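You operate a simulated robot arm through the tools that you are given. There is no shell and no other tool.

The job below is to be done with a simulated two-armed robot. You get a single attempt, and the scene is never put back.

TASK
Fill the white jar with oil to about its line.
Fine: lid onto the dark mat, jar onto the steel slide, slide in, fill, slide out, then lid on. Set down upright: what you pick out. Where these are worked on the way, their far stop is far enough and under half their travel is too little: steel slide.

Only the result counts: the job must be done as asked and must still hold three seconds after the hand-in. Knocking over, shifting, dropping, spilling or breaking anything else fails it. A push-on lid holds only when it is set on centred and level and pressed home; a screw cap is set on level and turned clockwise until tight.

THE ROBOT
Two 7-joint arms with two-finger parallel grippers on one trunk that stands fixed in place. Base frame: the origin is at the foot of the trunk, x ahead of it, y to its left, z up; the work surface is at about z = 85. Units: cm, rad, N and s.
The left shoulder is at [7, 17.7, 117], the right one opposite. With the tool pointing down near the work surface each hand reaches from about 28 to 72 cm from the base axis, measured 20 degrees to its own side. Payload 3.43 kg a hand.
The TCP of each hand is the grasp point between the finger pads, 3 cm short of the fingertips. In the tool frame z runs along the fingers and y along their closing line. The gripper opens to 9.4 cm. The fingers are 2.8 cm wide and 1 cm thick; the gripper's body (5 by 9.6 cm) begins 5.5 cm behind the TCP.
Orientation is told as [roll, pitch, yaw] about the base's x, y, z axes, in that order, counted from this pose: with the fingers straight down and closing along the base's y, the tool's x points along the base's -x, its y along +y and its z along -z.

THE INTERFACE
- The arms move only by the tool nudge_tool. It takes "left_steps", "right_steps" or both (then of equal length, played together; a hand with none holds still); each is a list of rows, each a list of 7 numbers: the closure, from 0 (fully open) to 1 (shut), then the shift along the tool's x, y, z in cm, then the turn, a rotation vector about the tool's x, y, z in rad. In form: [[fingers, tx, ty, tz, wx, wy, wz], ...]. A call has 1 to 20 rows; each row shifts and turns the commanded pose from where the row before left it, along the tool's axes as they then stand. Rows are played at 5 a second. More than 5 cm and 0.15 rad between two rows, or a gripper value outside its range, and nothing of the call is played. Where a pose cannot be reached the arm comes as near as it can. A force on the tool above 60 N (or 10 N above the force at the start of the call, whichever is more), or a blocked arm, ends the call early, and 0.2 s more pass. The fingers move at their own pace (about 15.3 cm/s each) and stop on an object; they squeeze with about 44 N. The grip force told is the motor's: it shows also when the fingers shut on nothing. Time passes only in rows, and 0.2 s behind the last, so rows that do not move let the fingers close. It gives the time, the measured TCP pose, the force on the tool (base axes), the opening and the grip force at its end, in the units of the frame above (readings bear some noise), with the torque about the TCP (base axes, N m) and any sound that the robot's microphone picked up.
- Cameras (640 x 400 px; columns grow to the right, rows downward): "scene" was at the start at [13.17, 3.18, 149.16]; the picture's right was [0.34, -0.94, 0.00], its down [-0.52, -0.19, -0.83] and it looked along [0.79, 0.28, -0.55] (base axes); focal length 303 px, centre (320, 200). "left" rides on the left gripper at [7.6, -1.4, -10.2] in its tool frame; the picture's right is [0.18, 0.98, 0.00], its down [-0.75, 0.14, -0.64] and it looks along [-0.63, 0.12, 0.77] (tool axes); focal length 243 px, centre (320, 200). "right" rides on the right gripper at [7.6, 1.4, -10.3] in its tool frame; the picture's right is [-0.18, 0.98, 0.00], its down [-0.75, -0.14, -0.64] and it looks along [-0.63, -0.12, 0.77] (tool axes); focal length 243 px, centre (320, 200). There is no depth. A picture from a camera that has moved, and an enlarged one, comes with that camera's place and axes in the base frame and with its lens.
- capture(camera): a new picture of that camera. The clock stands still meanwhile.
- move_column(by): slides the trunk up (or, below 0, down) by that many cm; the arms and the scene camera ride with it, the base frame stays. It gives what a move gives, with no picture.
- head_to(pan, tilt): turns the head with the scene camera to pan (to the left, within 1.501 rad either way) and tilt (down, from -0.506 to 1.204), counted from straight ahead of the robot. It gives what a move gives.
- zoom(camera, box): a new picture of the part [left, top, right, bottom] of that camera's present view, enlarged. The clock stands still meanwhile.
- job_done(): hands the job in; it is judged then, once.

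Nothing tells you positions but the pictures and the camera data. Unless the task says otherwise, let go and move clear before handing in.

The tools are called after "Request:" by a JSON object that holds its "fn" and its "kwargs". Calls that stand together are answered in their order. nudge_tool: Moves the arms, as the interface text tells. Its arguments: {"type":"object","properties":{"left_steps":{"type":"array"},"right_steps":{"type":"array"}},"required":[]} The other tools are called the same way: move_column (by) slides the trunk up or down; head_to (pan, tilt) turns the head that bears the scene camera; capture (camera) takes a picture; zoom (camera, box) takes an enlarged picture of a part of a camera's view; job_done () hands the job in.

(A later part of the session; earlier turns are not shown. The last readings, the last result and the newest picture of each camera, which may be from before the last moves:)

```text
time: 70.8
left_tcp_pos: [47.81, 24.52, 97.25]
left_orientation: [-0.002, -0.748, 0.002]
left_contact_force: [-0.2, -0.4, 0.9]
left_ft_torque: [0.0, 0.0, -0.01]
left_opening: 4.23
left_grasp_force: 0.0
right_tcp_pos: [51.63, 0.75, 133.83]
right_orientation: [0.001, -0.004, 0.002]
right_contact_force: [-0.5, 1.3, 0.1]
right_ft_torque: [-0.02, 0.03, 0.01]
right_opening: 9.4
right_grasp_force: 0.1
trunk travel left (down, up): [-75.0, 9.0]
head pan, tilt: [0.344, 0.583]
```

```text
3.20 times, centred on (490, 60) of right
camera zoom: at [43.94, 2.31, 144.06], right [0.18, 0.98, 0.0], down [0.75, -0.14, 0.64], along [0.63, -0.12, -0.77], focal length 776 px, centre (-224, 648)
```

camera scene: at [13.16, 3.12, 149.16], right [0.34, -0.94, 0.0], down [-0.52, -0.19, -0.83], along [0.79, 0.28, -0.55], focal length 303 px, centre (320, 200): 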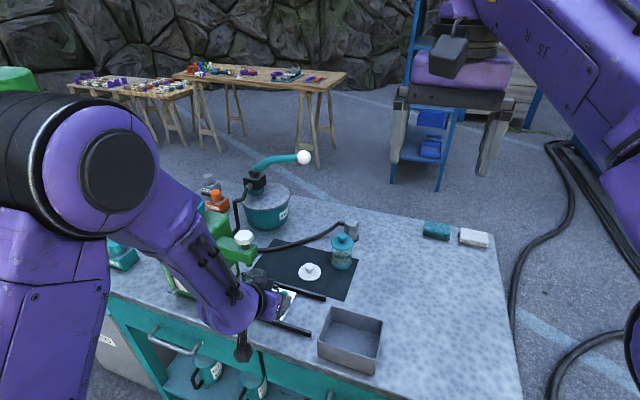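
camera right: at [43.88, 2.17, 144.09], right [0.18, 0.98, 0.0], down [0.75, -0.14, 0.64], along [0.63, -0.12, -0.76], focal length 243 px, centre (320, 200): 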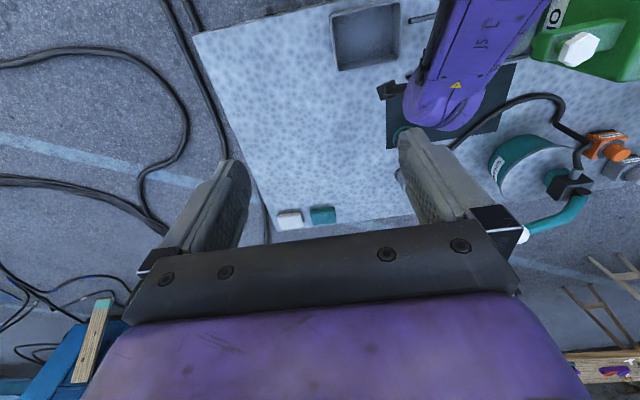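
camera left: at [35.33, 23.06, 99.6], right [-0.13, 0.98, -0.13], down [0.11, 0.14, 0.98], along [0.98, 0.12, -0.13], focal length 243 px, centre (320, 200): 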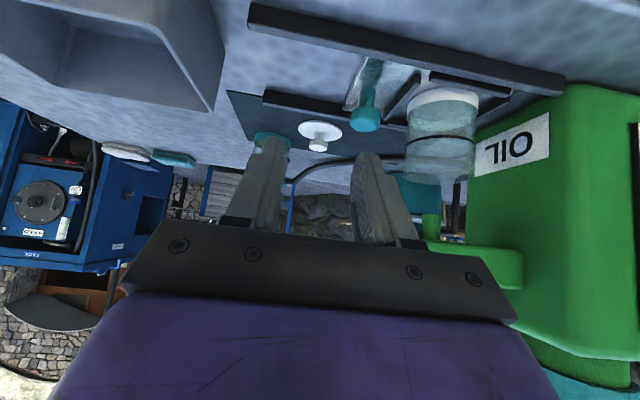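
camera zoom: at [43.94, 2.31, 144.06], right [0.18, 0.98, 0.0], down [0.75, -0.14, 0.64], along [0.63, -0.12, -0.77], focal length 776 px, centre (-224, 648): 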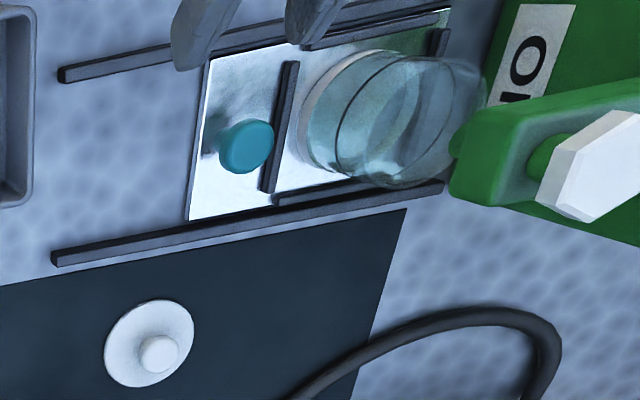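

The slide is at its stop with the jar under the nozzle (jar about (55.9, 36.3), nozzle about (55.9, 35.8, 97)). Now I'll raise the hand and bring it, pointing down, above the hex valve to look at it.

Request:
{"fn": "nudge_tool", "kwargs": {"left_steps": [[0.4, -2.32, 0, -2.48, 0, 0, 0], [0.4, -2.32, 0, -2.48, 0, 0, 0], [0.4, -2.32, 0, -2.48, 0, 0, 0], [0.4, -2.32, 0, -2.48, 0, 0, 0], [0.4, -2.32, 0, -2.48, 0, 0, 0], [0.4, 0, 0, 0, 0, 0.15, 0], [0.4, 0, 0, 0, 0, 0.15, 0], [0.4, 0, 0, 0, 0, 0.15, 0], [0.4, 0, 0, 0, 0, 0.15, 0], [0.4, 0, 0, 0, 0, 0.15, 0], [0.4, -1.9, 2.88, 0, 0, 0, 0], [0.4, -1.9, 2.88, 0, 0, 0, 0], [0.4, -1.9, 2.88, 0, 0, 0, 0], [0.4, -1.9, 2.88, 0, 0, 0, 0], [0.4, 0, 0, 0, 0, 0, 0]]}}

Request:
{"fn": "capture", "kwargs": {"camera": "left"}}

Request:
{"fn": "capture", "kwargs": {"camera": "scene"}}

Request:
{"fn": "capture", "kwargs": {"camera": "right"}}

```text
time: 73.7
left_tcp_pos: [52.53, 32.77, 103.16]
left_orientation: [-0.008, 0.035, -0.003]
left_contact_force: [-38.8, -10.7, 3.1]
left_ft_torque: [0.29, -0.71, 1.09]
left_opening: 5.12
left_grasp_force: 0.0
left hand out of reach, approached as far as the arm can: row 2, 3, 4, 5
right_tcp_pos: [51.0, 0.44, 134.01]
right_orientation: [0.002, -0.008, 0.0]
right_contact_force: [0.8, 0.0, -0.4]
right_ft_torque: [-0.04, 0.06, -0.02]
right_opening: 9.42
right_grasp_force: 0.1
trunk travel left (down, up): [-75.0, 9.0]
head pan, tilt: [0.344, 0.583]
stopped in row 14 (left hand): the force on the tool passed its limit at 69 N (the readings are from after the stop); the commanded pose is now the measured one
```

```text
taken
camera left: at [45.37, 31.42, 113.63], right [-0.18, 0.98, 0.0], down [0.77, 0.14, 0.62], along [0.61, 0.11, -0.79], focal length 243 px, centre (320, 200)
```

left: 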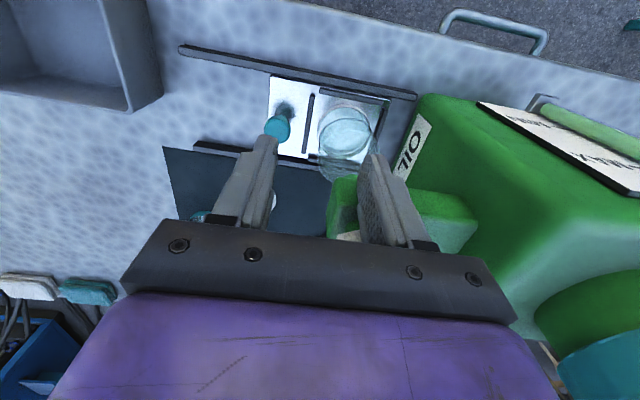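

```text
taken
camera scene: at [12.5, 2.9, 149.24], right [0.34, -0.94, 0.0], down [-0.52, -0.18, -0.84], along [0.79, 0.28, -0.55], focal length 303 px, centre (320, 200)
```

scene: 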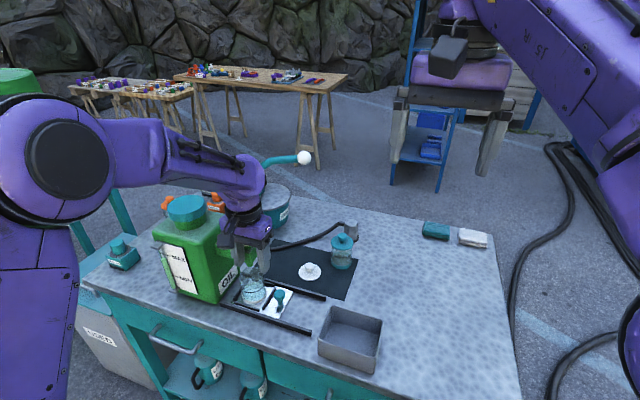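

```text
taken
camera right: at [43.32, 1.96, 144.26], right [0.18, 0.98, 0.0], down [0.75, -0.14, 0.65], along [0.64, -0.12, -0.76], focal length 243 px, centre (320, 200)
```

right: 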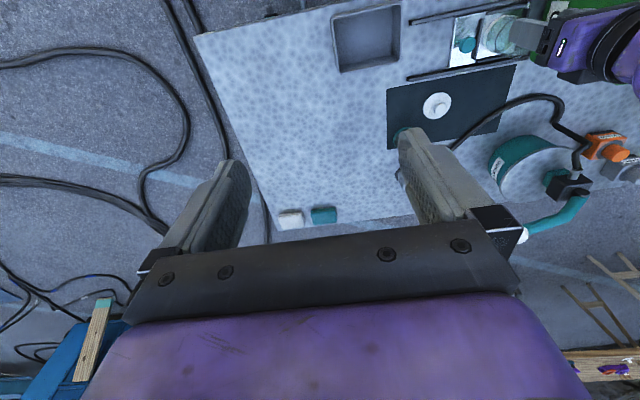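

The raise was cut short by the arm's reach, so the lower-than-expected hand bumped the spout front. I'll back off in −x, rise, and then check that nothing was moved or opened.

Request:
{"fn": "nudge_tool", "kwargs": {"left_steps": [[0.4, 1.5, -0.5, 0, 0, 0, 0], [0.4, 1.5, -1.0, -0.5, 0, 0, 0], [0.4, 1.0, -1.0, -2.0, 0, 0, 0], [0.4, 0.5, 0, -3.0, 0, 0, 0], [0.4, 0, 0, -3.0, 0, 0, 0], [0.4, 0, 0, -3.0, 0, 0, 0], [0.4, 0, 0, 0, 0, 0, 0]]}}

Request:
{"fn": "zoom", "kwargs": {"camera": "scene", "box": [150, 190, 370, 340]}}

Request:
{"fn": "capture", "kwargs": {"camera": "left"}}

Request:
{"fn": "zoom", "kwargs": {"camera": "right", "box": [390, 0, 640, 160]}}

```text
time: 75.3
left_tcp_pos: [49.16, 30.72, 114.73]
left_orientation: [-0.009, 0.025, -0.004]
left_contact_force: [0.6, 0.3, 0.4]
left_ft_torque: [-0.02, 0.0, 0.01]
left_opening: 5.63
left_grasp_force: 0.0
right_tcp_pos: [51.49, 0.83, 133.82]
right_orientation: [-0.001, 0.0, 0.001]
right_contact_force: [-0.4, -0.3, 0.0]
right_ft_torque: [0.01, 0.02, 0.0]
right_opening: 9.39
right_grasp_force: 0.0
trunk travel left (down, up): [-75.0, 9.0]
head pan, tilt: [0.344, 0.583]
```

```text
2.67 times, centred on (260, 265) of scene
camera zoom: at [13.22, 3.19, 149.15], right [0.34, -0.94, 0.0], down [-0.52, -0.19, -0.83], along [0.79, 0.28, -0.55], focal length 807 px, centre (480, 27)
```

zoom: 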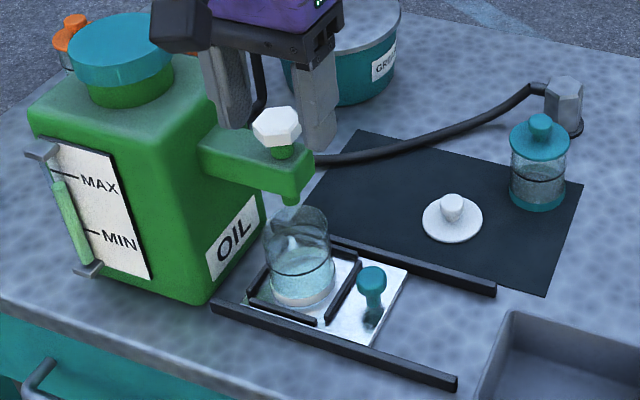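

```text
taken
camera left: at [41.82, 29.35, 125.07], right [-0.18, 0.98, 0.0], down [0.77, 0.14, 0.62], along [0.61, 0.11, -0.78], focal length 243 px, centre (320, 200)
```

left: 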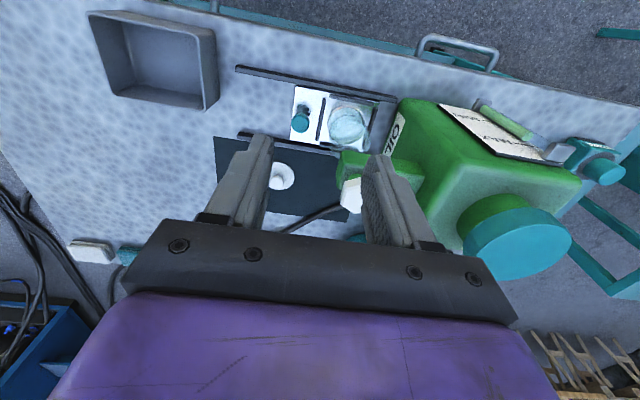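

```text
2.50 times, centred on (515, 80) of right
camera zoom: at [43.95, 2.23, 144.03], right [0.18, 0.98, 0.0], down [0.75, -0.14, 0.64], along [0.63, -0.12, -0.77], focal length 606 px, centre (-168, 500)
```

zoom: 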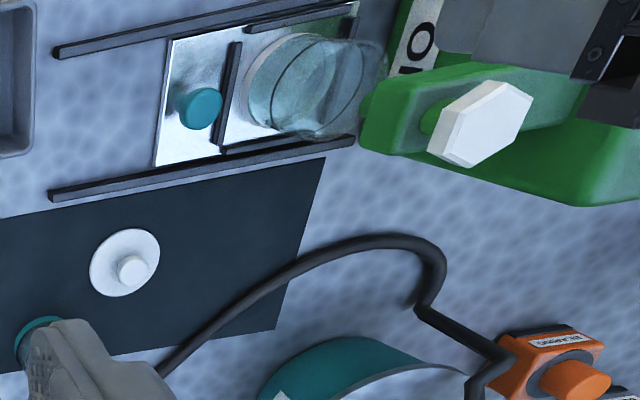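

The tank appears unmoved. I'll compare the valve against its first enlarged view and look at the jar for any flow.

Request:
{"fn": "zoom", "kwargs": {"camera": "scene", "box": [220, 220, 270, 280]}}

Request:
{"fn": "zoom", "kwargs": {"camera": "scene", "box": [225, 255, 305, 320]}}

Request:
{"fn": "zoom", "kwargs": {"camera": "right", "box": [440, 0, 640, 100]}}

```text
6.67 times, centred on (245, 250) of scene
camera zoom: at [13.22, 3.19, 149.15], right [0.34, -0.94, 0.0], down [-0.52, -0.19, -0.83], along [0.79, 0.28, -0.55], focal length 2018 px, centre (820, -133)
```

zoom: 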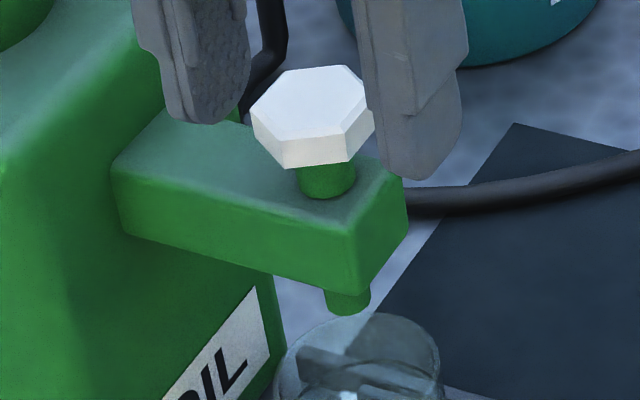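

```text
6.15 times, centred on (265, 288) of scene
camera zoom: at [13.22, 3.19, 149.15], right [0.34, -0.94, 0.0], down [-0.52, -0.19, -0.83], along [0.79, 0.28, -0.55], focal length 1863 px, centre (658, -338)
```

zoom: 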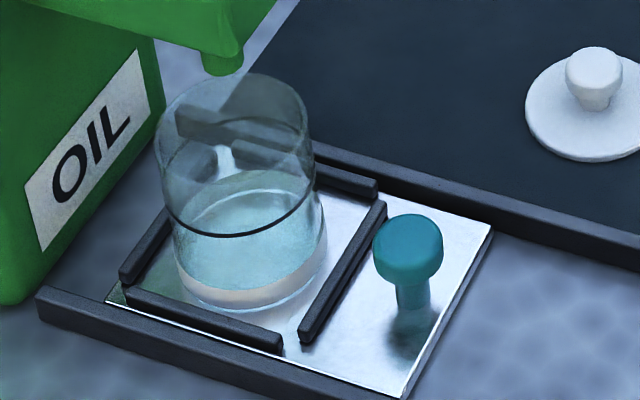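

```text
3.20 times, centred on (540, 50) of right
camera zoom: at [43.95, 2.23, 144.03], right [0.18, 0.98, 0.0], down [0.75, -0.14, 0.64], along [0.63, -0.12, -0.77], focal length 776 px, centre (-384, 680)
```

zoom: 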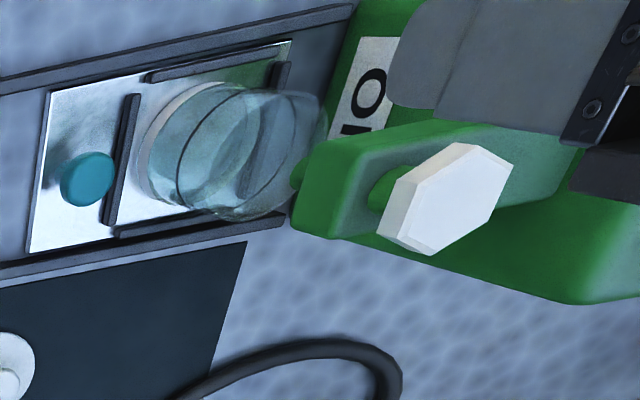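

The valve and tank look unchanged and nothing is flowing. The hex is centred near (55.6, 35.9, 105.7) with a pair of flats facing about 98°, so I'll come above it with the orientation cleaned up and yaw +0.14.

Request:
{"fn": "nudge_tool", "kwargs": {"left_steps": [[0.4, -1.6, 1.3, 0, -0.009, -0.025, 0], [0.4, -1.6, 1.3, 0, 0, 0, 0], [0.4, -1.6, 1.3, 0, 0, 0, 0], [0.4, -1.6, 1.3, 0, 0, 0, -0.14], [0.4, 0, 0, 0, 0, 0, 0]]}}

Request:
{"fn": "capture", "kwargs": {"camera": "left"}}

Request:
{"fn": "zoom", "kwargs": {"camera": "scene", "box": [190, 190, 310, 320]}}

Request:
{"fn": "zoom", "kwargs": {"camera": "right", "box": [440, 0, 640, 120]}}

```text
time: 76.5
left_tcp_pos: [55.7, 35.96, 114.75]
left_orientation: [0.0, 0.001, 0.136]
left_contact_force: [0.2, -0.5, 0.1]
left_ft_torque: [0.02, 0.02, 0.01]
left_opening: 5.66
left_grasp_force: 0.0
right_tcp_pos: [51.57, 0.78, 133.8]
right_orientation: [0.0, -0.004, 0.002]
right_contact_force: [-1.1, 0.0, 0.4]
right_ft_torque: [0.01, -0.03, -0.02]
right_opening: 9.4
right_grasp_force: 0.0
trunk travel left (down, up): [-75.0, 9.0]
head pan, tilt: [0.344, 0.583]
```

```text
taken
camera left: at [48.3, 33.37, 124.95], right [-0.32, 0.95, 0.0], down [0.73, 0.24, 0.64], along [0.61, 0.2, -0.77], focal length 243 px, centre (320, 200)
```

left: 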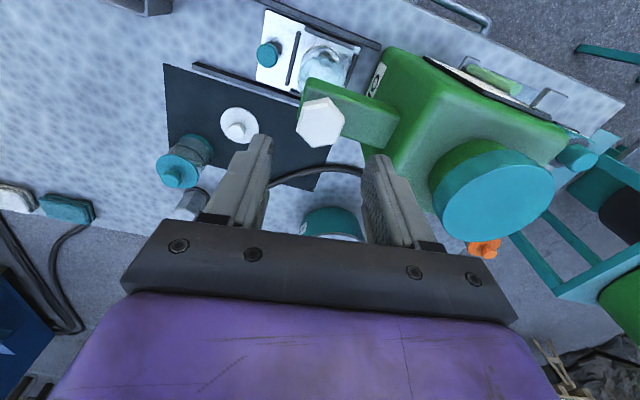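

```text
3.08 times, centred on (250, 255) of scene
camera zoom: at [13.13, 3.16, 149.16], right [0.34, -0.94, 0.0], down [-0.52, -0.19, -0.83], along [0.79, 0.28, -0.55], focal length 931 px, centre (535, 31)
```

zoom: 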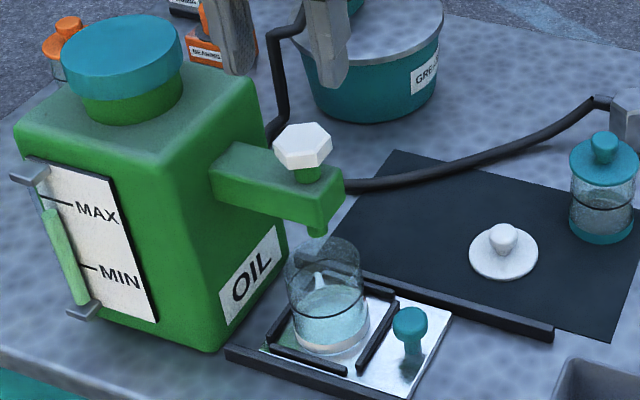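

```text
3.20 times, centred on (540, 60) of right
camera zoom: at [43.86, 2.2, 144.06], right [0.18, 0.98, 0.0], down [0.75, -0.14, 0.64], along [0.63, -0.12, -0.77], focal length 776 px, centre (-384, 648)
```

zoom: 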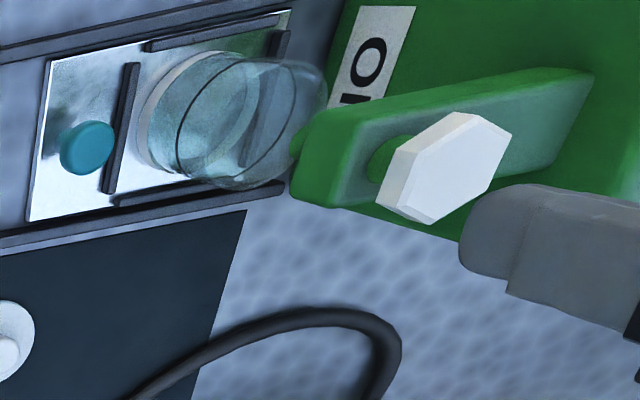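

Hex lies directly below the hand. I'll zoom to get its exact orientation.

Request:
{"fn": "zoom", "kwargs": {"camera": "left", "box": [270, 70, 370, 170]}}

```text
4.00 times, centred on (320, 120) of left
camera zoom: at [48.3, 33.37, 124.95], right [-0.32, 0.95, 0.0], down [0.73, 0.24, 0.64], along [0.61, 0.2, -0.77], focal length 970 px, centre (320, 520)
```

zoom: 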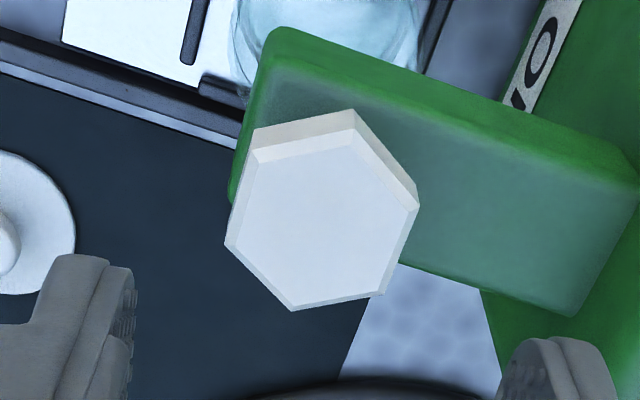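

From this close view the hex flats face ±y exactly (yaw 0), with the hex centre at about (55.9, 36.0). I'll turn back to yaw 0, centre up, and descend part way.

Request:
{"fn": "nudge_tool", "kwargs": {"left_steps": [[0.4, 0, 0, 0, 0, 0, 0.136], [0.4, -0.2, 0.04, 1.5, 0, 0, 0], [0.4, 0, 0, 1.7, 0, 0, 0], [0.4, 0, 0, 1.7, 0, 0, 0], [0.4, 0, 0, 1.2, 0, 0, 0], [0.4, 0, 0, 0, 0, 0, 0]]}}

Request:
{"fn": "capture", "kwargs": {"camera": "left"}}

Request:
{"fn": "zoom", "kwargs": {"camera": "scene", "box": [190, 190, 310, 320]}}

Request:
{"fn": "zoom", "kwargs": {"camera": "right", "box": [440, 0, 640, 120]}}

```text
time: 77.9
left_tcp_pos: [55.65, 35.66, 108.62]
left_orientation: [0.003, 0.001, 0.001]
left_contact_force: [-0.4, -0.1, -1.6]
left_ft_torque: [0.01, 0.03, 0.0]
left_opening: 5.65
left_grasp_force: 0.0
right_tcp_pos: [51.43, 0.73, 133.71]
right_orientation: [-0.001, -0.003, 0.002]
right_contact_force: [0.1, -0.5, 0.8]
right_ft_torque: [0.01, -0.01, -0.01]
right_opening: 9.39
right_grasp_force: 0.1
trunk travel left (down, up): [-75.0, 9.0]
head pan, tilt: [0.344, 0.583]
```

```text
taken
camera left: at [48.16, 34.3, 118.83], right [-0.18, 0.98, 0.0], down [0.75, 0.14, 0.64], along [0.63, 0.12, -0.77], focal length 243 px, centre (320, 200)
```

left: 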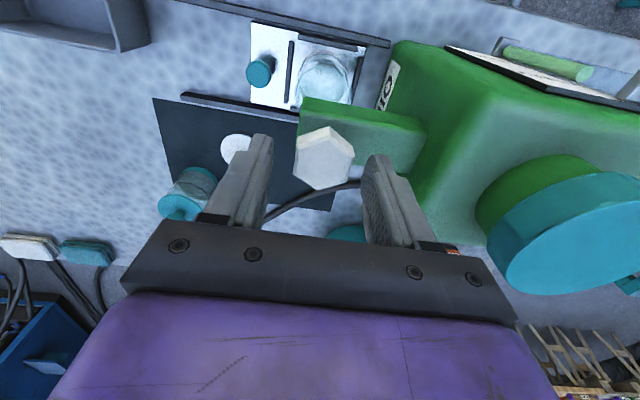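

```text
3.08 times, centred on (250, 255) of scene
camera zoom: at [13.16, 3.17, 149.16], right [0.34, -0.94, 0.0], down [-0.52, -0.19, -0.83], along [0.79, 0.28, -0.55], focal length 931 px, centre (535, 31)
```

zoom: 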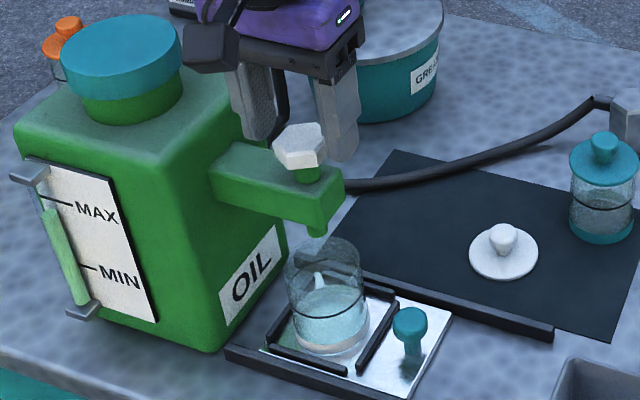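

```text
3.20 times, centred on (540, 60) of right
camera zoom: at [43.89, 2.21, 144.05], right [0.18, 0.98, 0.0], down [0.75, -0.14, 0.64], along [0.63, -0.12, -0.77], focal length 776 px, centre (-384, 648)
```

zoom: 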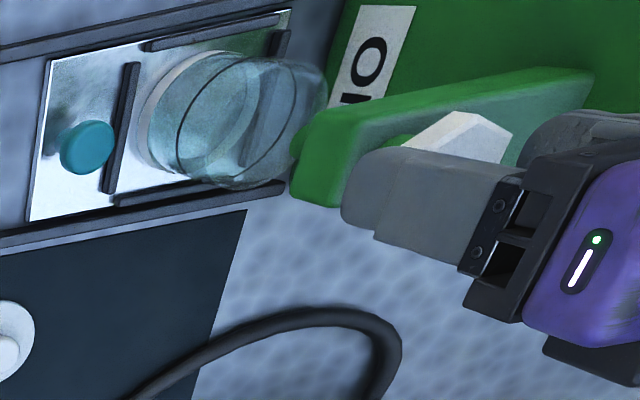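

Well centred apart from 0.25 cm in y. I'll correct and lower to straddle the hex, then close.

Request:
{"fn": "nudge_tool", "kwargs": {"left_steps": [[0.4, -0.05, 0.25, 0.9, 0, 0, 0], [0.4, 0, 0, 0.9, 0, 0, 0], [0.4, 0, 0, 0.9, 0, 0, 0], [0.4, 0, 0, 0, 0, 0, 0]]}}

Request:
{"fn": "capture", "kwargs": {"camera": "left"}}

Request:
{"fn": "zoom", "kwargs": {"camera": "scene", "box": [210, 200, 300, 290]}}

```text
time: 78.9
left_tcp_pos: [55.82, 36.02, 105.98]
left_orientation: [0.0, 0.001, 0.0]
left_contact_force: [0.1, -0.1, 0.1]
left_ft_torque: [-0.01, -0.02, -0.03]
left_opening: 5.64
left_grasp_force: 0.0
right_tcp_pos: [51.43, 0.66, 133.77]
right_orientation: [0.001, -0.002, 0.002]
right_contact_force: [0.3, 0.3, 0.0]
right_ft_torque: [-0.02, 0.02, 0.03]
right_opening: 9.42
right_grasp_force: 0.1
trunk travel left (down, up): [-75.0, 9.0]
head pan, tilt: [0.344, 0.583]
```

```text
taken
camera left: at [48.2, 34.62, 116.13], right [-0.18, 0.98, 0.0], down [0.75, 0.14, 0.64], along [0.63, 0.12, -0.77], focal length 243 px, centre (320, 200)
```

left: 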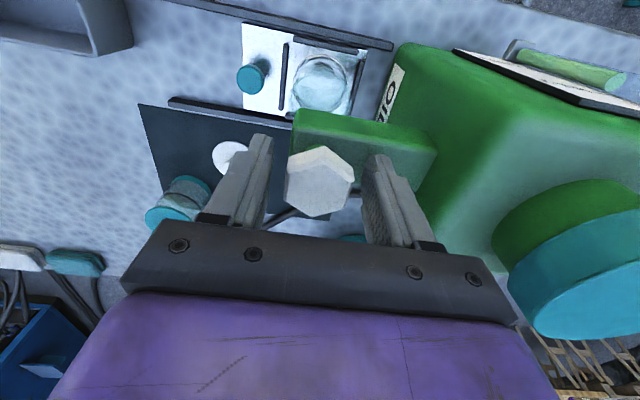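

```text
4.44 times, centred on (255, 245) of scene
camera zoom: at [13.17, 3.18, 149.16], right [0.34, -0.94, 0.0], down [-0.52, -0.19, -0.83], along [0.79, 0.28, -0.55], focal length 1345 px, centre (609, 0)
```

zoom: 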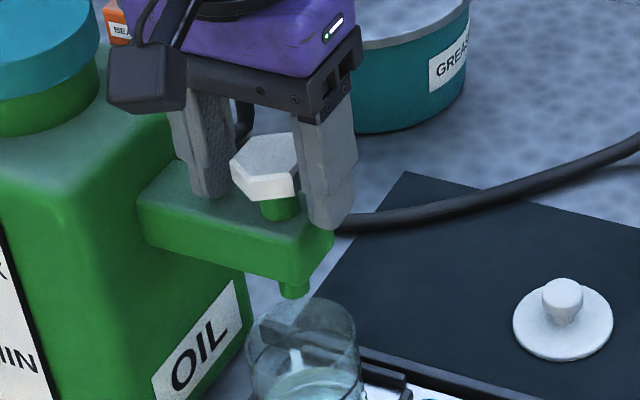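

The hex is centred between the pads. Closing on it, without turning yet.

Request:
{"fn": "nudge_tool", "kwargs": {"left_steps": [[1, 0, 0, 0, 0, 0, 0], [1, 0, 0, 0, 0, 0, 0], [1, 0, 0, 0, 0, 0, 0]]}}

Request:
{"fn": "capture", "kwargs": {"camera": "left"}}

Request:
{"fn": "zoom", "kwargs": {"camera": "scene", "box": [210, 210, 310, 310]}}

```text
time: 79.7
left_tcp_pos: [55.87, 35.96, 106.13]
left_orientation: [0.001, 0.001, -0.002]
left_contact_force: [-0.4, -3.5, -2.4]
left_ft_torque: [0.1, -0.06, 0.0]
left_opening: 3.72
left_grasp_force: 44.9
right_tcp_pos: [51.48, 0.75, 133.8]
right_orientation: [0.001, -0.003, 0.002]
right_contact_force: [-0.5, -0.2, 0.4]
right_ft_torque: [0.01, 0.0, 0.02]
right_opening: 9.4
right_grasp_force: 0.1
trunk travel left (down, up): [-75.0, 9.0]
head pan, tilt: [0.344, 0.583]
```

```text
taken
camera left: at [48.2, 34.53, 116.16], right [-0.18, 0.98, 0.0], down [0.75, 0.14, 0.64], along [0.63, 0.12, -0.77], focal length 243 px, centre (320, 200)
```

left: 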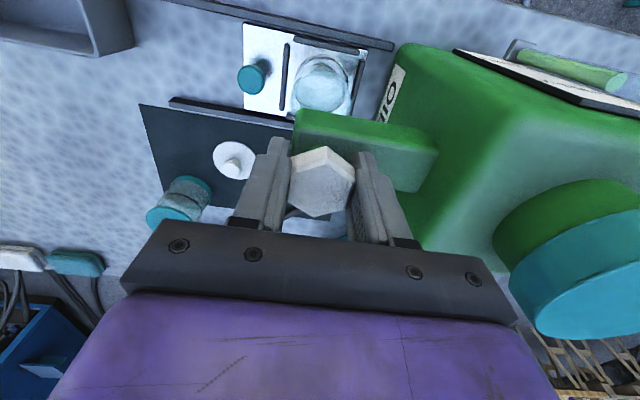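

```text
4.00 times, centred on (260, 260) of scene
camera zoom: at [13.16, 3.09, 149.16], right [0.34, -0.94, 0.0], down [-0.52, -0.19, -0.83], along [0.79, 0.28, -0.55], focal length 1211 px, centre (560, -40)
```

zoom: 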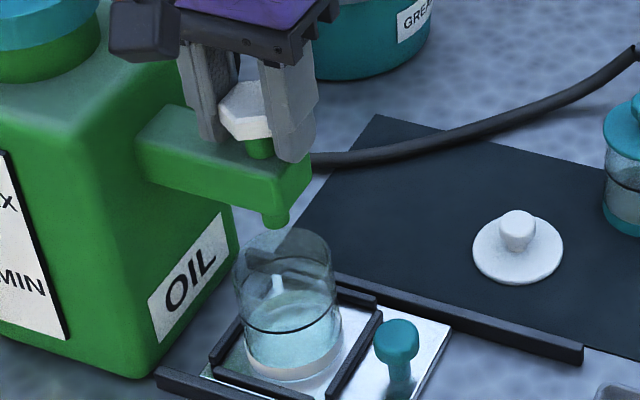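

Gripped on the flats (3.72 cm). I'll turn a little counterclockwise and look for flow and torque.

Request:
{"fn": "nudge_tool", "kwargs": {"left_steps": [[1, 0, 0, 0, 0, 0, -0.12], [1, 0, 0, 0, 0, 0, -0.12]]}}

Request:
{"fn": "zoom", "kwargs": {"camera": "scene", "box": [210, 210, 310, 310]}}

Request:
{"fn": "capture", "kwargs": {"camera": "left"}}

```text
time: 80.3
left_tcp_pos: [55.98, 36.03, 105.98]
left_orientation: [0.0, -0.002, 0.242]
left_contact_force: [1.4, -3.6, 0.2]
left_ft_torque: [0.0, -0.23, -0.38]
left_opening: 3.62
left_grasp_force: 45.3
right_tcp_pos: [51.66, 0.47, 133.76]
right_orientation: [0.003, -0.002, -0.001]
right_contact_force: [-1.1, 1.4, 0.0]
right_ft_torque: [0.01, 0.03, -0.04]
right_opening: 9.4
right_grasp_force: 0.0
trunk travel left (down, up): [-75.0, 9.0]
head pan, tilt: [0.344, 0.583]
```

```text
4.00 times, centred on (260, 260) of scene
camera zoom: at [13.23, 3.0, 149.16], right [0.34, -0.94, 0.0], down [-0.52, -0.18, -0.83], along [0.79, 0.28, -0.55], focal length 1211 px, centre (560, -40)
```

zoom: 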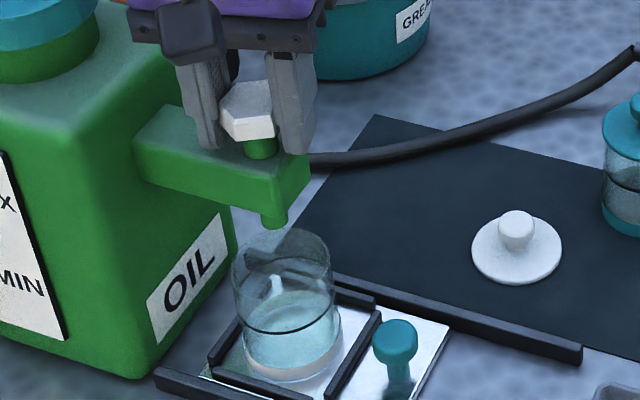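

```text
taken
camera left: at [48.86, 32.71, 116.14], right [-0.41, 0.91, 0.0], down [0.7, 0.32, 0.64], along [0.59, 0.27, -0.77], focal length 243 px, centre (320, 200)
```

left: 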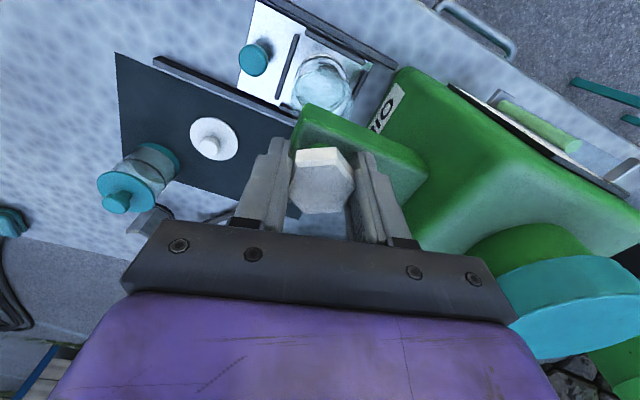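

The hand turned 0.24 rad against 0.38 N·m. I'll zoom to see whether the hex really turned with it.

Request:
{"fn": "zoom", "kwargs": {"camera": "left", "box": [250, 120, 390, 240]}}

Request:
{"fn": "zoom", "kwargs": {"camera": "scene", "box": [235, 220, 290, 310]}}

```text
3.33 times, centred on (320, 180) of left
camera zoom: at [48.86, 32.71, 116.14], right [-0.41, 0.91, 0.0], down [0.7, 0.32, 0.64], along [0.59, 0.27, -0.77], focal length 809 px, centre (320, 267)
```

zoom: 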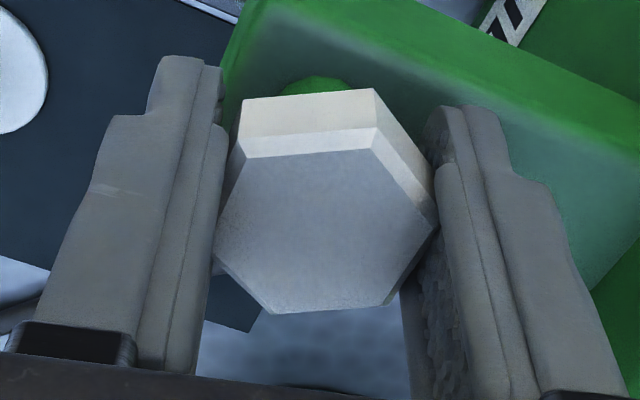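

```text
4.44 times, centred on (262, 265) of scene
camera zoom: at [13.23, 3.0, 149.16], right [0.34, -0.94, 0.0], down [-0.52, -0.18, -0.83], along [0.79, 0.28, -0.55], focal length 1345 px, centre (576, -89)
```

zoom: 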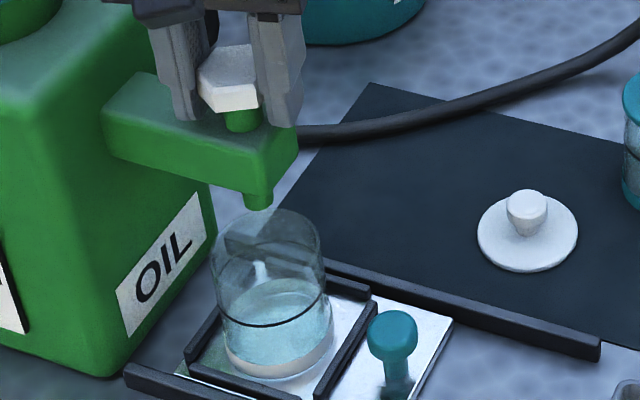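

The hex hardly moved while the pads slipped round it, so it doesn't turn that way. I'll return to yaw 0 and try a small clockwise turn.

Request:
{"fn": "nudge_tool", "kwargs": {"left_steps": [[1, 0, 0, 0, 0, 0, 0.12], [1, 0, 0, 0, 0, 0, 0.12], [1, 0, 0, 0, 0, 0, 0]]}}

Request:
{"fn": "nudge_tool", "kwargs": {"left_steps": [[1, 0, 0, 0, 0, 0, 0.1], [1, 0, 0, 0, 0, 0, 0.1]]}}

Request:
{"fn": "zoom", "kwargs": {"camera": "left", "box": [250, 120, 390, 240]}}

Request:
{"fn": "zoom", "kwargs": {"camera": "scene", "box": [235, 220, 290, 310]}}

```text
time: 81.1
left_tcp_pos: [55.98, 35.91, 105.91]
left_orientation: [0.001, 0.0, -0.003]
left_contact_force: [5.3, -2.0, 1.4]
left_ft_torque: [-0.16, -0.01, 0.09]
left_opening: 3.67
left_grasp_force: 45.1
right_tcp_pos: [51.69, 0.6, 133.78]
right_orientation: [0.0, 0.0, 0.001]
right_contact_force: [-0.1, -0.3, -0.5]
right_ft_torque: [0.01, 0.0, -0.01]
right_opening: 9.41
right_grasp_force: 0.0
trunk travel left (down, up): [-75.0, 9.0]
head pan, tilt: [0.344, 0.583]
```

```text
time: 81.7
left_tcp_pos: [56.0, 35.9, 105.82]
left_orientation: [0.001, 0.001, -0.202]
left_contact_force: [2.0, -3.0, 0.5]
left_ft_torque: [-0.22, 0.03, 0.09]
left_opening: 3.66
left_grasp_force: 44.9
right_tcp_pos: [51.57, 0.67, 133.73]
right_orientation: [-0.001, -0.003, 0.002]
right_contact_force: [-0.2, -0.8, 0.2]
right_ft_torque: [0.01, -0.02, 0.0]
right_opening: 9.43
right_grasp_force: 0.1
trunk travel left (down, up): [-75.0, 9.0]
head pan, tilt: [0.344, 0.583]
```

```text
3.33 times, centred on (320, 180) of left
camera zoom: at [48.18, 36.1, 116.12], right [0.02, 1.0, 0.0], down [0.77, -0.01, 0.64], along [0.64, -0.01, -0.77], focal length 809 px, centre (320, 267)
```

zoom: 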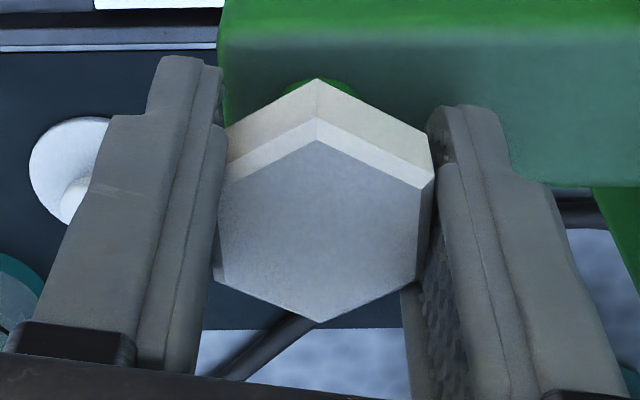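

```text
4.44 times, centred on (262, 265) of scene
camera zoom: at [13.22, 3.09, 149.15], right [0.34, -0.94, 0.0], down [-0.52, -0.19, -0.83], along [0.79, 0.28, -0.55], focal length 1345 px, centre (576, -89)
```

zoom: 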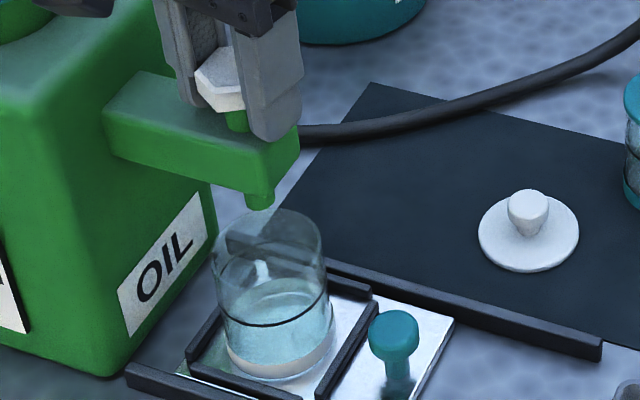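

The hex stays at its original angle while the pads slide round it, so it isn't a turning valve; it is likely pressed down. I'll release, rise, close the fingers and press lightly from above.

Request:
{"fn": "nudge_tool", "kwargs": {"left_steps": [[0.4, 0, 0, 0, 0, 0, 0], [0.4, 0, 0, 0, 0, 0, 0], [0.4, 0, 0, -1.5, 0, 0, -0.1], [0.4, 0, 0, -2.0, 0, 0, -0.1], [0.4, 0, 0, -2.0, 0, 0, 0], [1, 0, 0, 0, 0, 0, 0], [1, 0, 0, 0, 0, 0, 0], [1, 0, 0, 0, 0, 0, 0]]}}

Request:
{"fn": "zoom", "kwargs": {"camera": "scene", "box": [210, 190, 310, 310]}}

Request:
{"fn": "capture", "kwargs": {"camera": "left"}}

```text
time: 83.5
left_tcp_pos: [55.81, 36.22, 111.38]
left_orientation: [0.0, 0.0, 0.0]
left_contact_force: [0.2, 0.1, -0.2]
left_ft_torque: [0.02, 0.03, -0.02]
left_opening: 0.0
left_grasp_force: 32.9
right_tcp_pos: [51.53, 0.66, 133.83]
right_orientation: [0.0, -0.001, 0.002]
right_contact_force: [0.3, -0.1, 1.3]
right_ft_torque: [0.01, -0.01, 0.0]
right_opening: 9.42
right_grasp_force: 0.2
trunk travel left (down, up): [-75.0, 9.0]
head pan, tilt: [0.344, 0.583]
```

```text
3.33 times, centred on (260, 250) of scene
camera zoom: at [13.16, 3.17, 149.16], right [0.34, -0.94, 0.0], down [-0.52, -0.19, -0.83], along [0.79, 0.28, -0.55], focal length 1009 px, centre (520, 33)
```

zoom: 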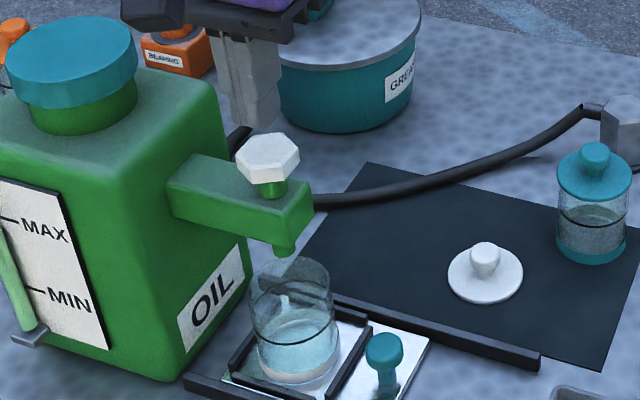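

```text
taken
camera left: at [48.26, 34.65, 121.62], right [-0.18, 0.98, 0.0], down [0.75, 0.14, 0.64], along [0.63, 0.12, -0.77], focal length 243 px, centre (320, 200)
```

left: 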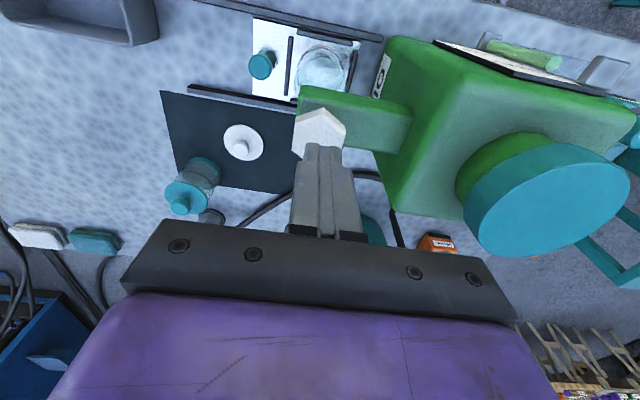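

Fingers are closed above the hex centre. Lowering to just above its top.

Request:
{"fn": "nudge_tool", "kwargs": {"left_steps": [[1, 0, 0, 0.8, 0, 0, 0], [1, 0, 0, 0.8, 0, 0, 0], [1, 0, 0, 0.6, 0, 0, 0], [1, 0, 0, 0, 0, 0, 0]]}}

Request:
{"fn": "zoom", "kwargs": {"camera": "scene", "box": [220, 200, 300, 300]}}

```text
time: 84.5
left_tcp_pos: [55.85, 36.12, 109.25]
left_orientation: [-0.001, 0.001, 0.0]
left_contact_force: [-0.1, 0.8, -0.5]
left_ft_torque: [0.0, -0.01, 0.01]
left_opening: 0.01
left_grasp_force: 32.8
right_tcp_pos: [51.55, 0.74, 133.86]
right_orientation: [0.0, -0.001, 0.001]
right_contact_force: [0.0, 0.8, -0.5]
right_ft_torque: [-0.02, -0.03, 0.01]
right_opening: 9.37
right_grasp_force: 0.1
trunk travel left (down, up): [-75.0, 9.0]
head pan, tilt: [0.344, 0.583]
```

```text
4.00 times, centred on (260, 250) of scene
camera zoom: at [13.16, 3.16, 149.16], right [0.34, -0.94, 0.0], down [-0.52, -0.19, -0.83], along [0.79, 0.28, -0.55], focal length 1211 px, centre (560, 0)
```

zoom: 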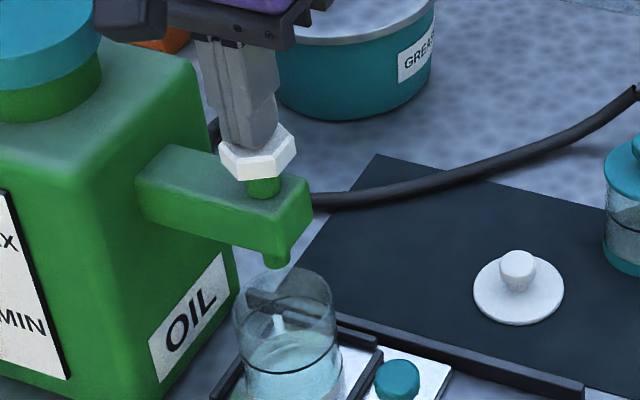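

Just above the hex. Pressing in 0.2 cm steps, one at a time, with a look after each.

Request:
{"fn": "nudge_tool", "kwargs": {"left_steps": [[1, 0, 0, 0.25, 0, 0, 0], [1, 0, 0, 0.0, 0, 0, 0]]}}

Request:
{"fn": "nudge_tool", "kwargs": {"left_steps": [[1, 0, 0, 0.2, 0, 0, 0], [1, 0, 0, 0.0, 0, 0, 0]]}}

Request:
{"fn": "zoom", "kwargs": {"camera": "scene", "box": [220, 200, 300, 300]}}

```text
time: 85.1
left_tcp_pos: [55.88, 36.14, 108.94]
left_orientation: [-0.002, 0.002, 0.0]
left_contact_force: [0.8, -0.7, 1.6]
left_ft_torque: [-0.01, 0.01, 0.03]
left_opening: 0.0
left_grasp_force: 33.4
right_tcp_pos: [51.5, 0.74, 133.86]
right_orientation: [0.0, -0.001, 0.002]
right_contact_force: [-0.4, 0.1, -1.0]
right_ft_torque: [-0.02, 0.02, 0.01]
right_opening: 9.41
right_grasp_force: 0.0
trunk travel left (down, up): [-75.0, 9.0]
head pan, tilt: [0.344, 0.583]
```

```text
time: 85.7
left_tcp_pos: [55.88, 36.02, 108.79]
left_orientation: [0.001, -0.001, 0.001]
left_contact_force: [0.8, -0.4, 2.4]
left_ft_torque: [0.03, -0.01, 0.0]
left_opening: 0.0
left_grasp_force: 32.7
right_tcp_pos: [51.48, 0.74, 133.81]
right_orientation: [0.0, -0.004, 0.003]
right_contact_force: [0.6, 0.6, 0.4]
right_ft_torque: [-0.03, 0.0, -0.02]
right_opening: 9.36
right_grasp_force: 0.0
trunk travel left (down, up): [-75.0, 9.0]
head pan, tilt: [0.344, 0.583]
```

```text
4.00 times, centred on (260, 250) of scene
camera zoom: at [13.16, 3.17, 149.16], right [0.34, -0.94, 0.0], down [-0.52, -0.19, -0.83], along [0.79, 0.28, -0.55], focal length 1211 px, centre (560, 0)
```

zoom: 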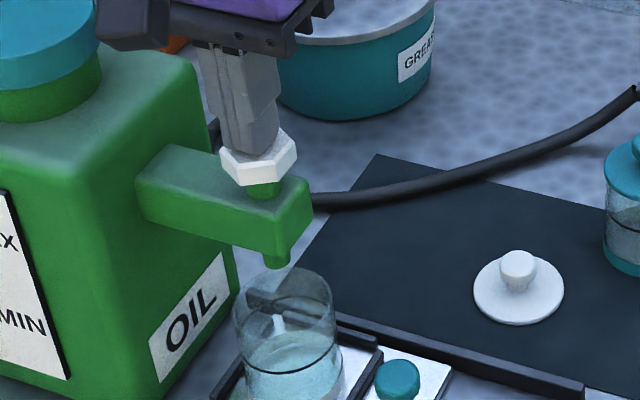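

The hex sinks under light force, so it is a spring plunger. I'll keep pressing in small steps and watch for oil.

Request:
{"fn": "nudge_tool", "kwargs": {"left_steps": [[1, 0, 0, 0.2, 0, 0, 0]]}}

Request:
{"fn": "zoom", "kwargs": {"camera": "scene", "box": [220, 220, 300, 320]}}

```text
time: 86.1
left_tcp_pos: [55.79, 36.11, 108.53]
left_orientation: [0.0, -0.002, -0.002]
left_contact_force: [-0.5, 0.9, 3.2]
left_ft_torque: [0.04, -0.01, 0.0]
left_opening: 0.0
left_grasp_force: 33.3
right_tcp_pos: [51.52, 0.8, 133.78]
right_orientation: [0.0, -0.004, 0.002]
right_contact_force: [0.1, -1.1, -0.3]
right_ft_torque: [0.0, 0.02, 0.01]
right_opening: 9.4
right_grasp_force: 0.0
trunk travel left (down, up): [-75.0, 9.0]
head pan, tilt: [0.344, 0.583]
```

```text
4.00 times, centred on (260, 270) of scene
camera zoom: at [13.14, 3.18, 149.16], right [0.34, -0.94, 0.0], down [-0.52, -0.19, -0.83], along [0.79, 0.28, -0.55], focal length 1211 px, centre (560, -80)
```

zoom: 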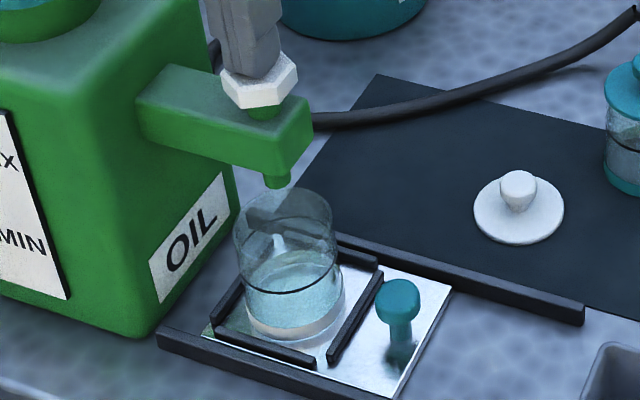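

Request:
{"fn": "nudge_tool", "kwargs": {"left_steps": [[1, 0, 0, 0.2, 0, 0, 0]]}}

Request:
{"fn": "zoom", "kwargs": {"camera": "scene", "box": [225, 240, 295, 320]}}

```text
time: 86.5
left_tcp_pos: [55.83, 35.99, 108.42]
left_orientation: [0.0, 0.0, 0.002]
left_contact_force: [0.7, 0.8, 3.2]
left_ft_torque: [0.04, -0.01, -0.01]
left_opening: 0.0
left_grasp_force: 32.8
right_tcp_pos: [51.61, 0.8, 133.78]
right_orientation: [-0.001, -0.002, 0.001]
right_contact_force: [-0.8, 0.5, 0.2]
right_ft_torque: [-0.02, -0.06, 0.01]
right_opening: 9.39
right_grasp_force: 0.1
trunk travel left (down, up): [-75.0, 9.0]
head pan, tilt: [0.344, 0.583]
```

```text
5.00 times, centred on (260, 280) of scene
camera zoom: at [13.15, 3.16, 149.16], right [0.34, -0.94, 0.0], down [-0.52, -0.19, -0.83], along [0.79, 0.28, -0.55], focal length 1513 px, centre (620, -200)
```

zoom: 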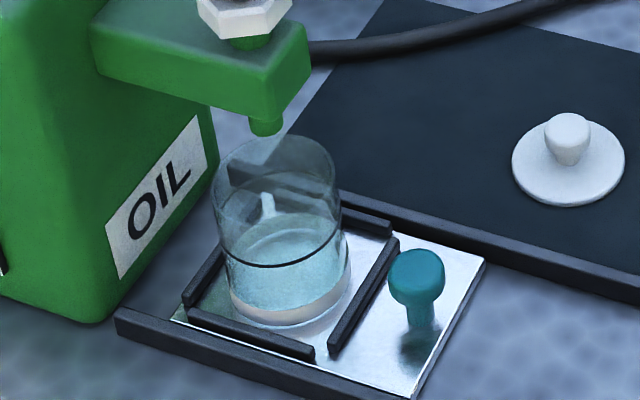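

No flow yet; pressing further, step by step.

Request:
{"fn": "nudge_tool", "kwargs": {"left_steps": [[1, 0, 0, 0.2, 0, 0, 0]]}}

Request:
{"fn": "zoom", "kwargs": {"camera": "scene", "box": [225, 240, 295, 320]}}

```text
time: 86.9
left_tcp_pos: [55.83, 36.01, 108.2]
left_orientation: [0.0, 0.001, -0.001]
left_contact_force: [1.4, 1.1, 3.9]
left_ft_torque: [0.02, 0.02, 0.01]
left_opening: 0.0
left_grasp_force: 33.5
right_tcp_pos: [51.52, 0.72, 134.01]
right_orientation: [0.0, -0.004, 0.002]
right_contact_force: [0.5, -0.6, -0.2]
right_ft_torque: [0.0, -0.03, 0.0]
right_opening: 9.42
right_grasp_force: 0.0
trunk travel left (down, up): [-75.0, 9.0]
head pan, tilt: [0.344, 0.583]
heard: click
```

```text
5.00 times, centred on (260, 280) of scene
camera zoom: at [13.14, 3.13, 149.16], right [0.34, -0.94, 0.0], down [-0.52, -0.19, -0.83], along [0.79, 0.28, -0.55], focal length 1513 px, centre (620, -200)
```

zoom: 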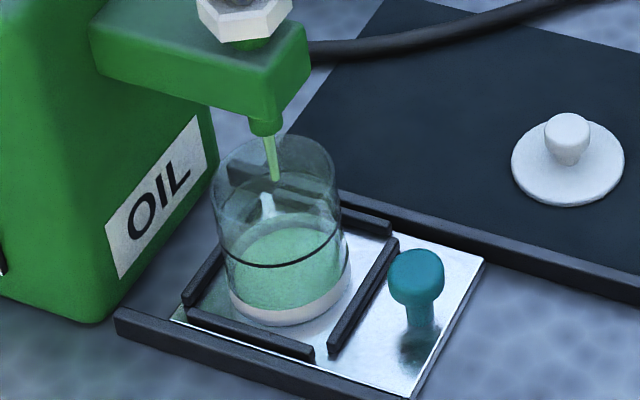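

A click, and oil is now running into the jar. I'll hold briefly and watch the level.

Request:
{"fn": "nudge_tool", "kwargs": {"left_steps": [[1, 0, 0, 0.0, 0, 0, 0]]}}

Request:
{"fn": "zoom", "kwargs": {"camera": "scene", "box": [225, 240, 295, 320]}}

```text
time: 87.3
left_tcp_pos: [55.78, 36.02, 108.21]
left_orientation: [0.002, 0.0, -0.002]
left_contact_force: [1.3, 0.3, 3.8]
left_ft_torque: [0.01, -0.01, 0.04]
left_opening: 0.01
left_grasp_force: 33.7
right_tcp_pos: [51.53, 0.62, 133.87]
right_orientation: [-0.001, -0.003, 0.003]
right_contact_force: [0.2, 0.2, -0.4]
right_ft_torque: [0.03, -0.02, -0.06]
right_opening: 9.41
right_grasp_force: 0.0
trunk travel left (down, up): [-75.0, 9.0]
head pan, tilt: [0.344, 0.583]
```

```text
5.00 times, centred on (260, 280) of scene
camera zoom: at [13.14, 3.13, 149.16], right [0.34, -0.94, 0.0], down [-0.52, -0.19, -0.83], along [0.79, 0.28, -0.55], focal length 1513 px, centre (620, -200)
```

zoom: 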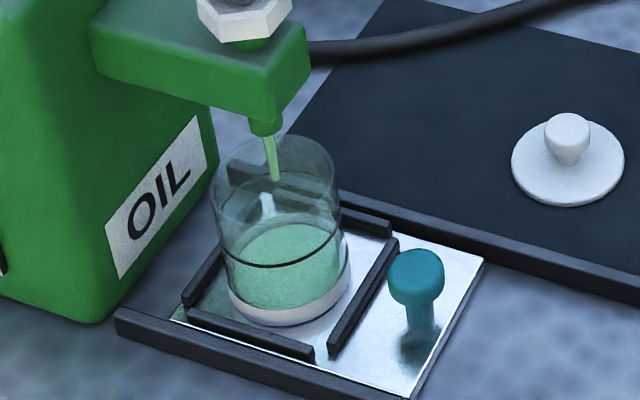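

The level is rising slowly. Holding a bit longer and measuring again.

Request:
{"fn": "nudge_tool", "kwargs": {"left_steps": [[1, 0, 0, 0.0, 0, 0, 0], [1, 0, 0, 0.0, 0, 0, 0]]}}

Request:
{"fn": "zoom", "kwargs": {"camera": "scene", "box": [240, 260, 280, 310]}}

```text
time: 87.9
left_tcp_pos: [55.81, 35.97, 108.16]
left_orientation: [-0.001, 0.0, 0.001]
left_contact_force: [1.1, -0.4, 4.1]
left_ft_torque: [-0.01, -0.02, -0.09]
left_opening: 0.0
left_grasp_force: 32.8
right_tcp_pos: [51.49, 0.52, 133.81]
right_orientation: [0.002, -0.005, 0.002]
right_contact_force: [0.4, 0.0, -0.8]
right_ft_torque: [0.03, 0.02, 0.01]
right_opening: 9.42
right_grasp_force: 0.0
trunk travel left (down, up): [-75.0, 9.0]
head pan, tilt: [0.344, 0.583]
```

```text
8.00 times, centred on (260, 285) of scene
camera zoom: at [13.14, 3.12, 149.16], right [0.34, -0.94, 0.0], down [-0.52, -0.19, -0.83], along [0.79, 0.28, -0.55], focal length 2421 px, centre (800, -480)
```

zoom: 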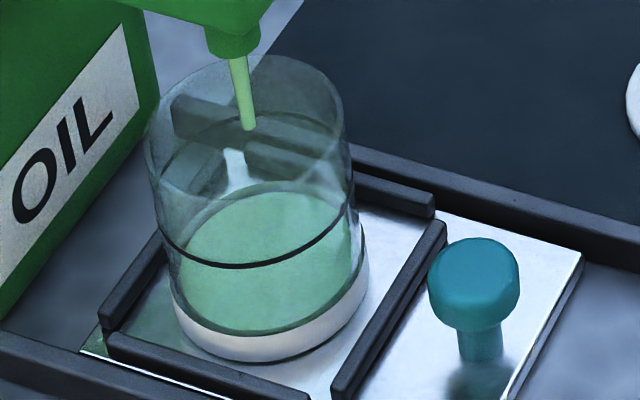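

About 2 cm to go by my estimate. I'll hold for another second and compare in the same view.

Request:
{"fn": "nudge_tool", "kwargs": {"left_steps": [[1, 0, 0, 0.0, 0, 0, 0], [1, 0, 0, 0.0, 0, 0, 0], [1, 0, 0, 0.0, 0, 0, 0], [1, 0, 0, 0.0, 0, 0, 0]]}}

Request:
{"fn": "zoom", "kwargs": {"camera": "scene", "box": [240, 260, 280, 310]}}

```text
time: 88.9
left_tcp_pos: [55.81, 36.01, 108.23]
left_orientation: [0.0, -0.001, 0.001]
left_contact_force: [0.4, 0.0, 4.3]
left_ft_torque: [0.03, -0.02, 0.0]
left_opening: 0.01
left_grasp_force: 33.2
right_tcp_pos: [51.37, 0.72, 133.83]
right_orientation: [0.001, -0.002, 0.002]
right_contact_force: [0.8, 0.0, 0.4]
right_ft_torque: [-0.02, -0.03, -0.02]
right_opening: 9.39
right_grasp_force: 0.1
trunk travel left (down, up): [-75.0, 9.0]
head pan, tilt: [0.344, 0.583]
```

```text
8.00 times, centred on (260, 285) of scene
camera zoom: at [13.14, 3.11, 149.16], right [0.34, -0.94, 0.0], down [-0.52, -0.19, -0.83], along [0.79, 0.28, -0.55], focal length 2421 px, centre (800, -480)
```

zoom: 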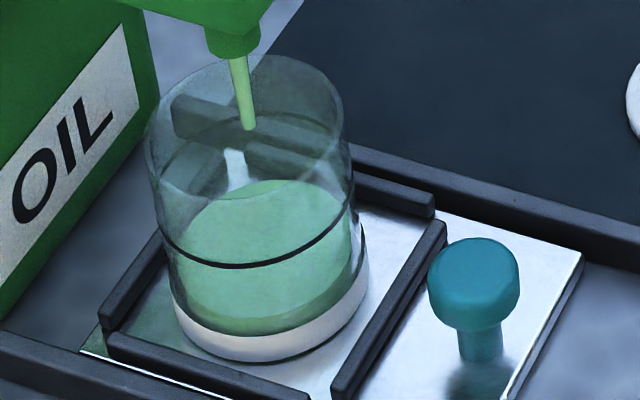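

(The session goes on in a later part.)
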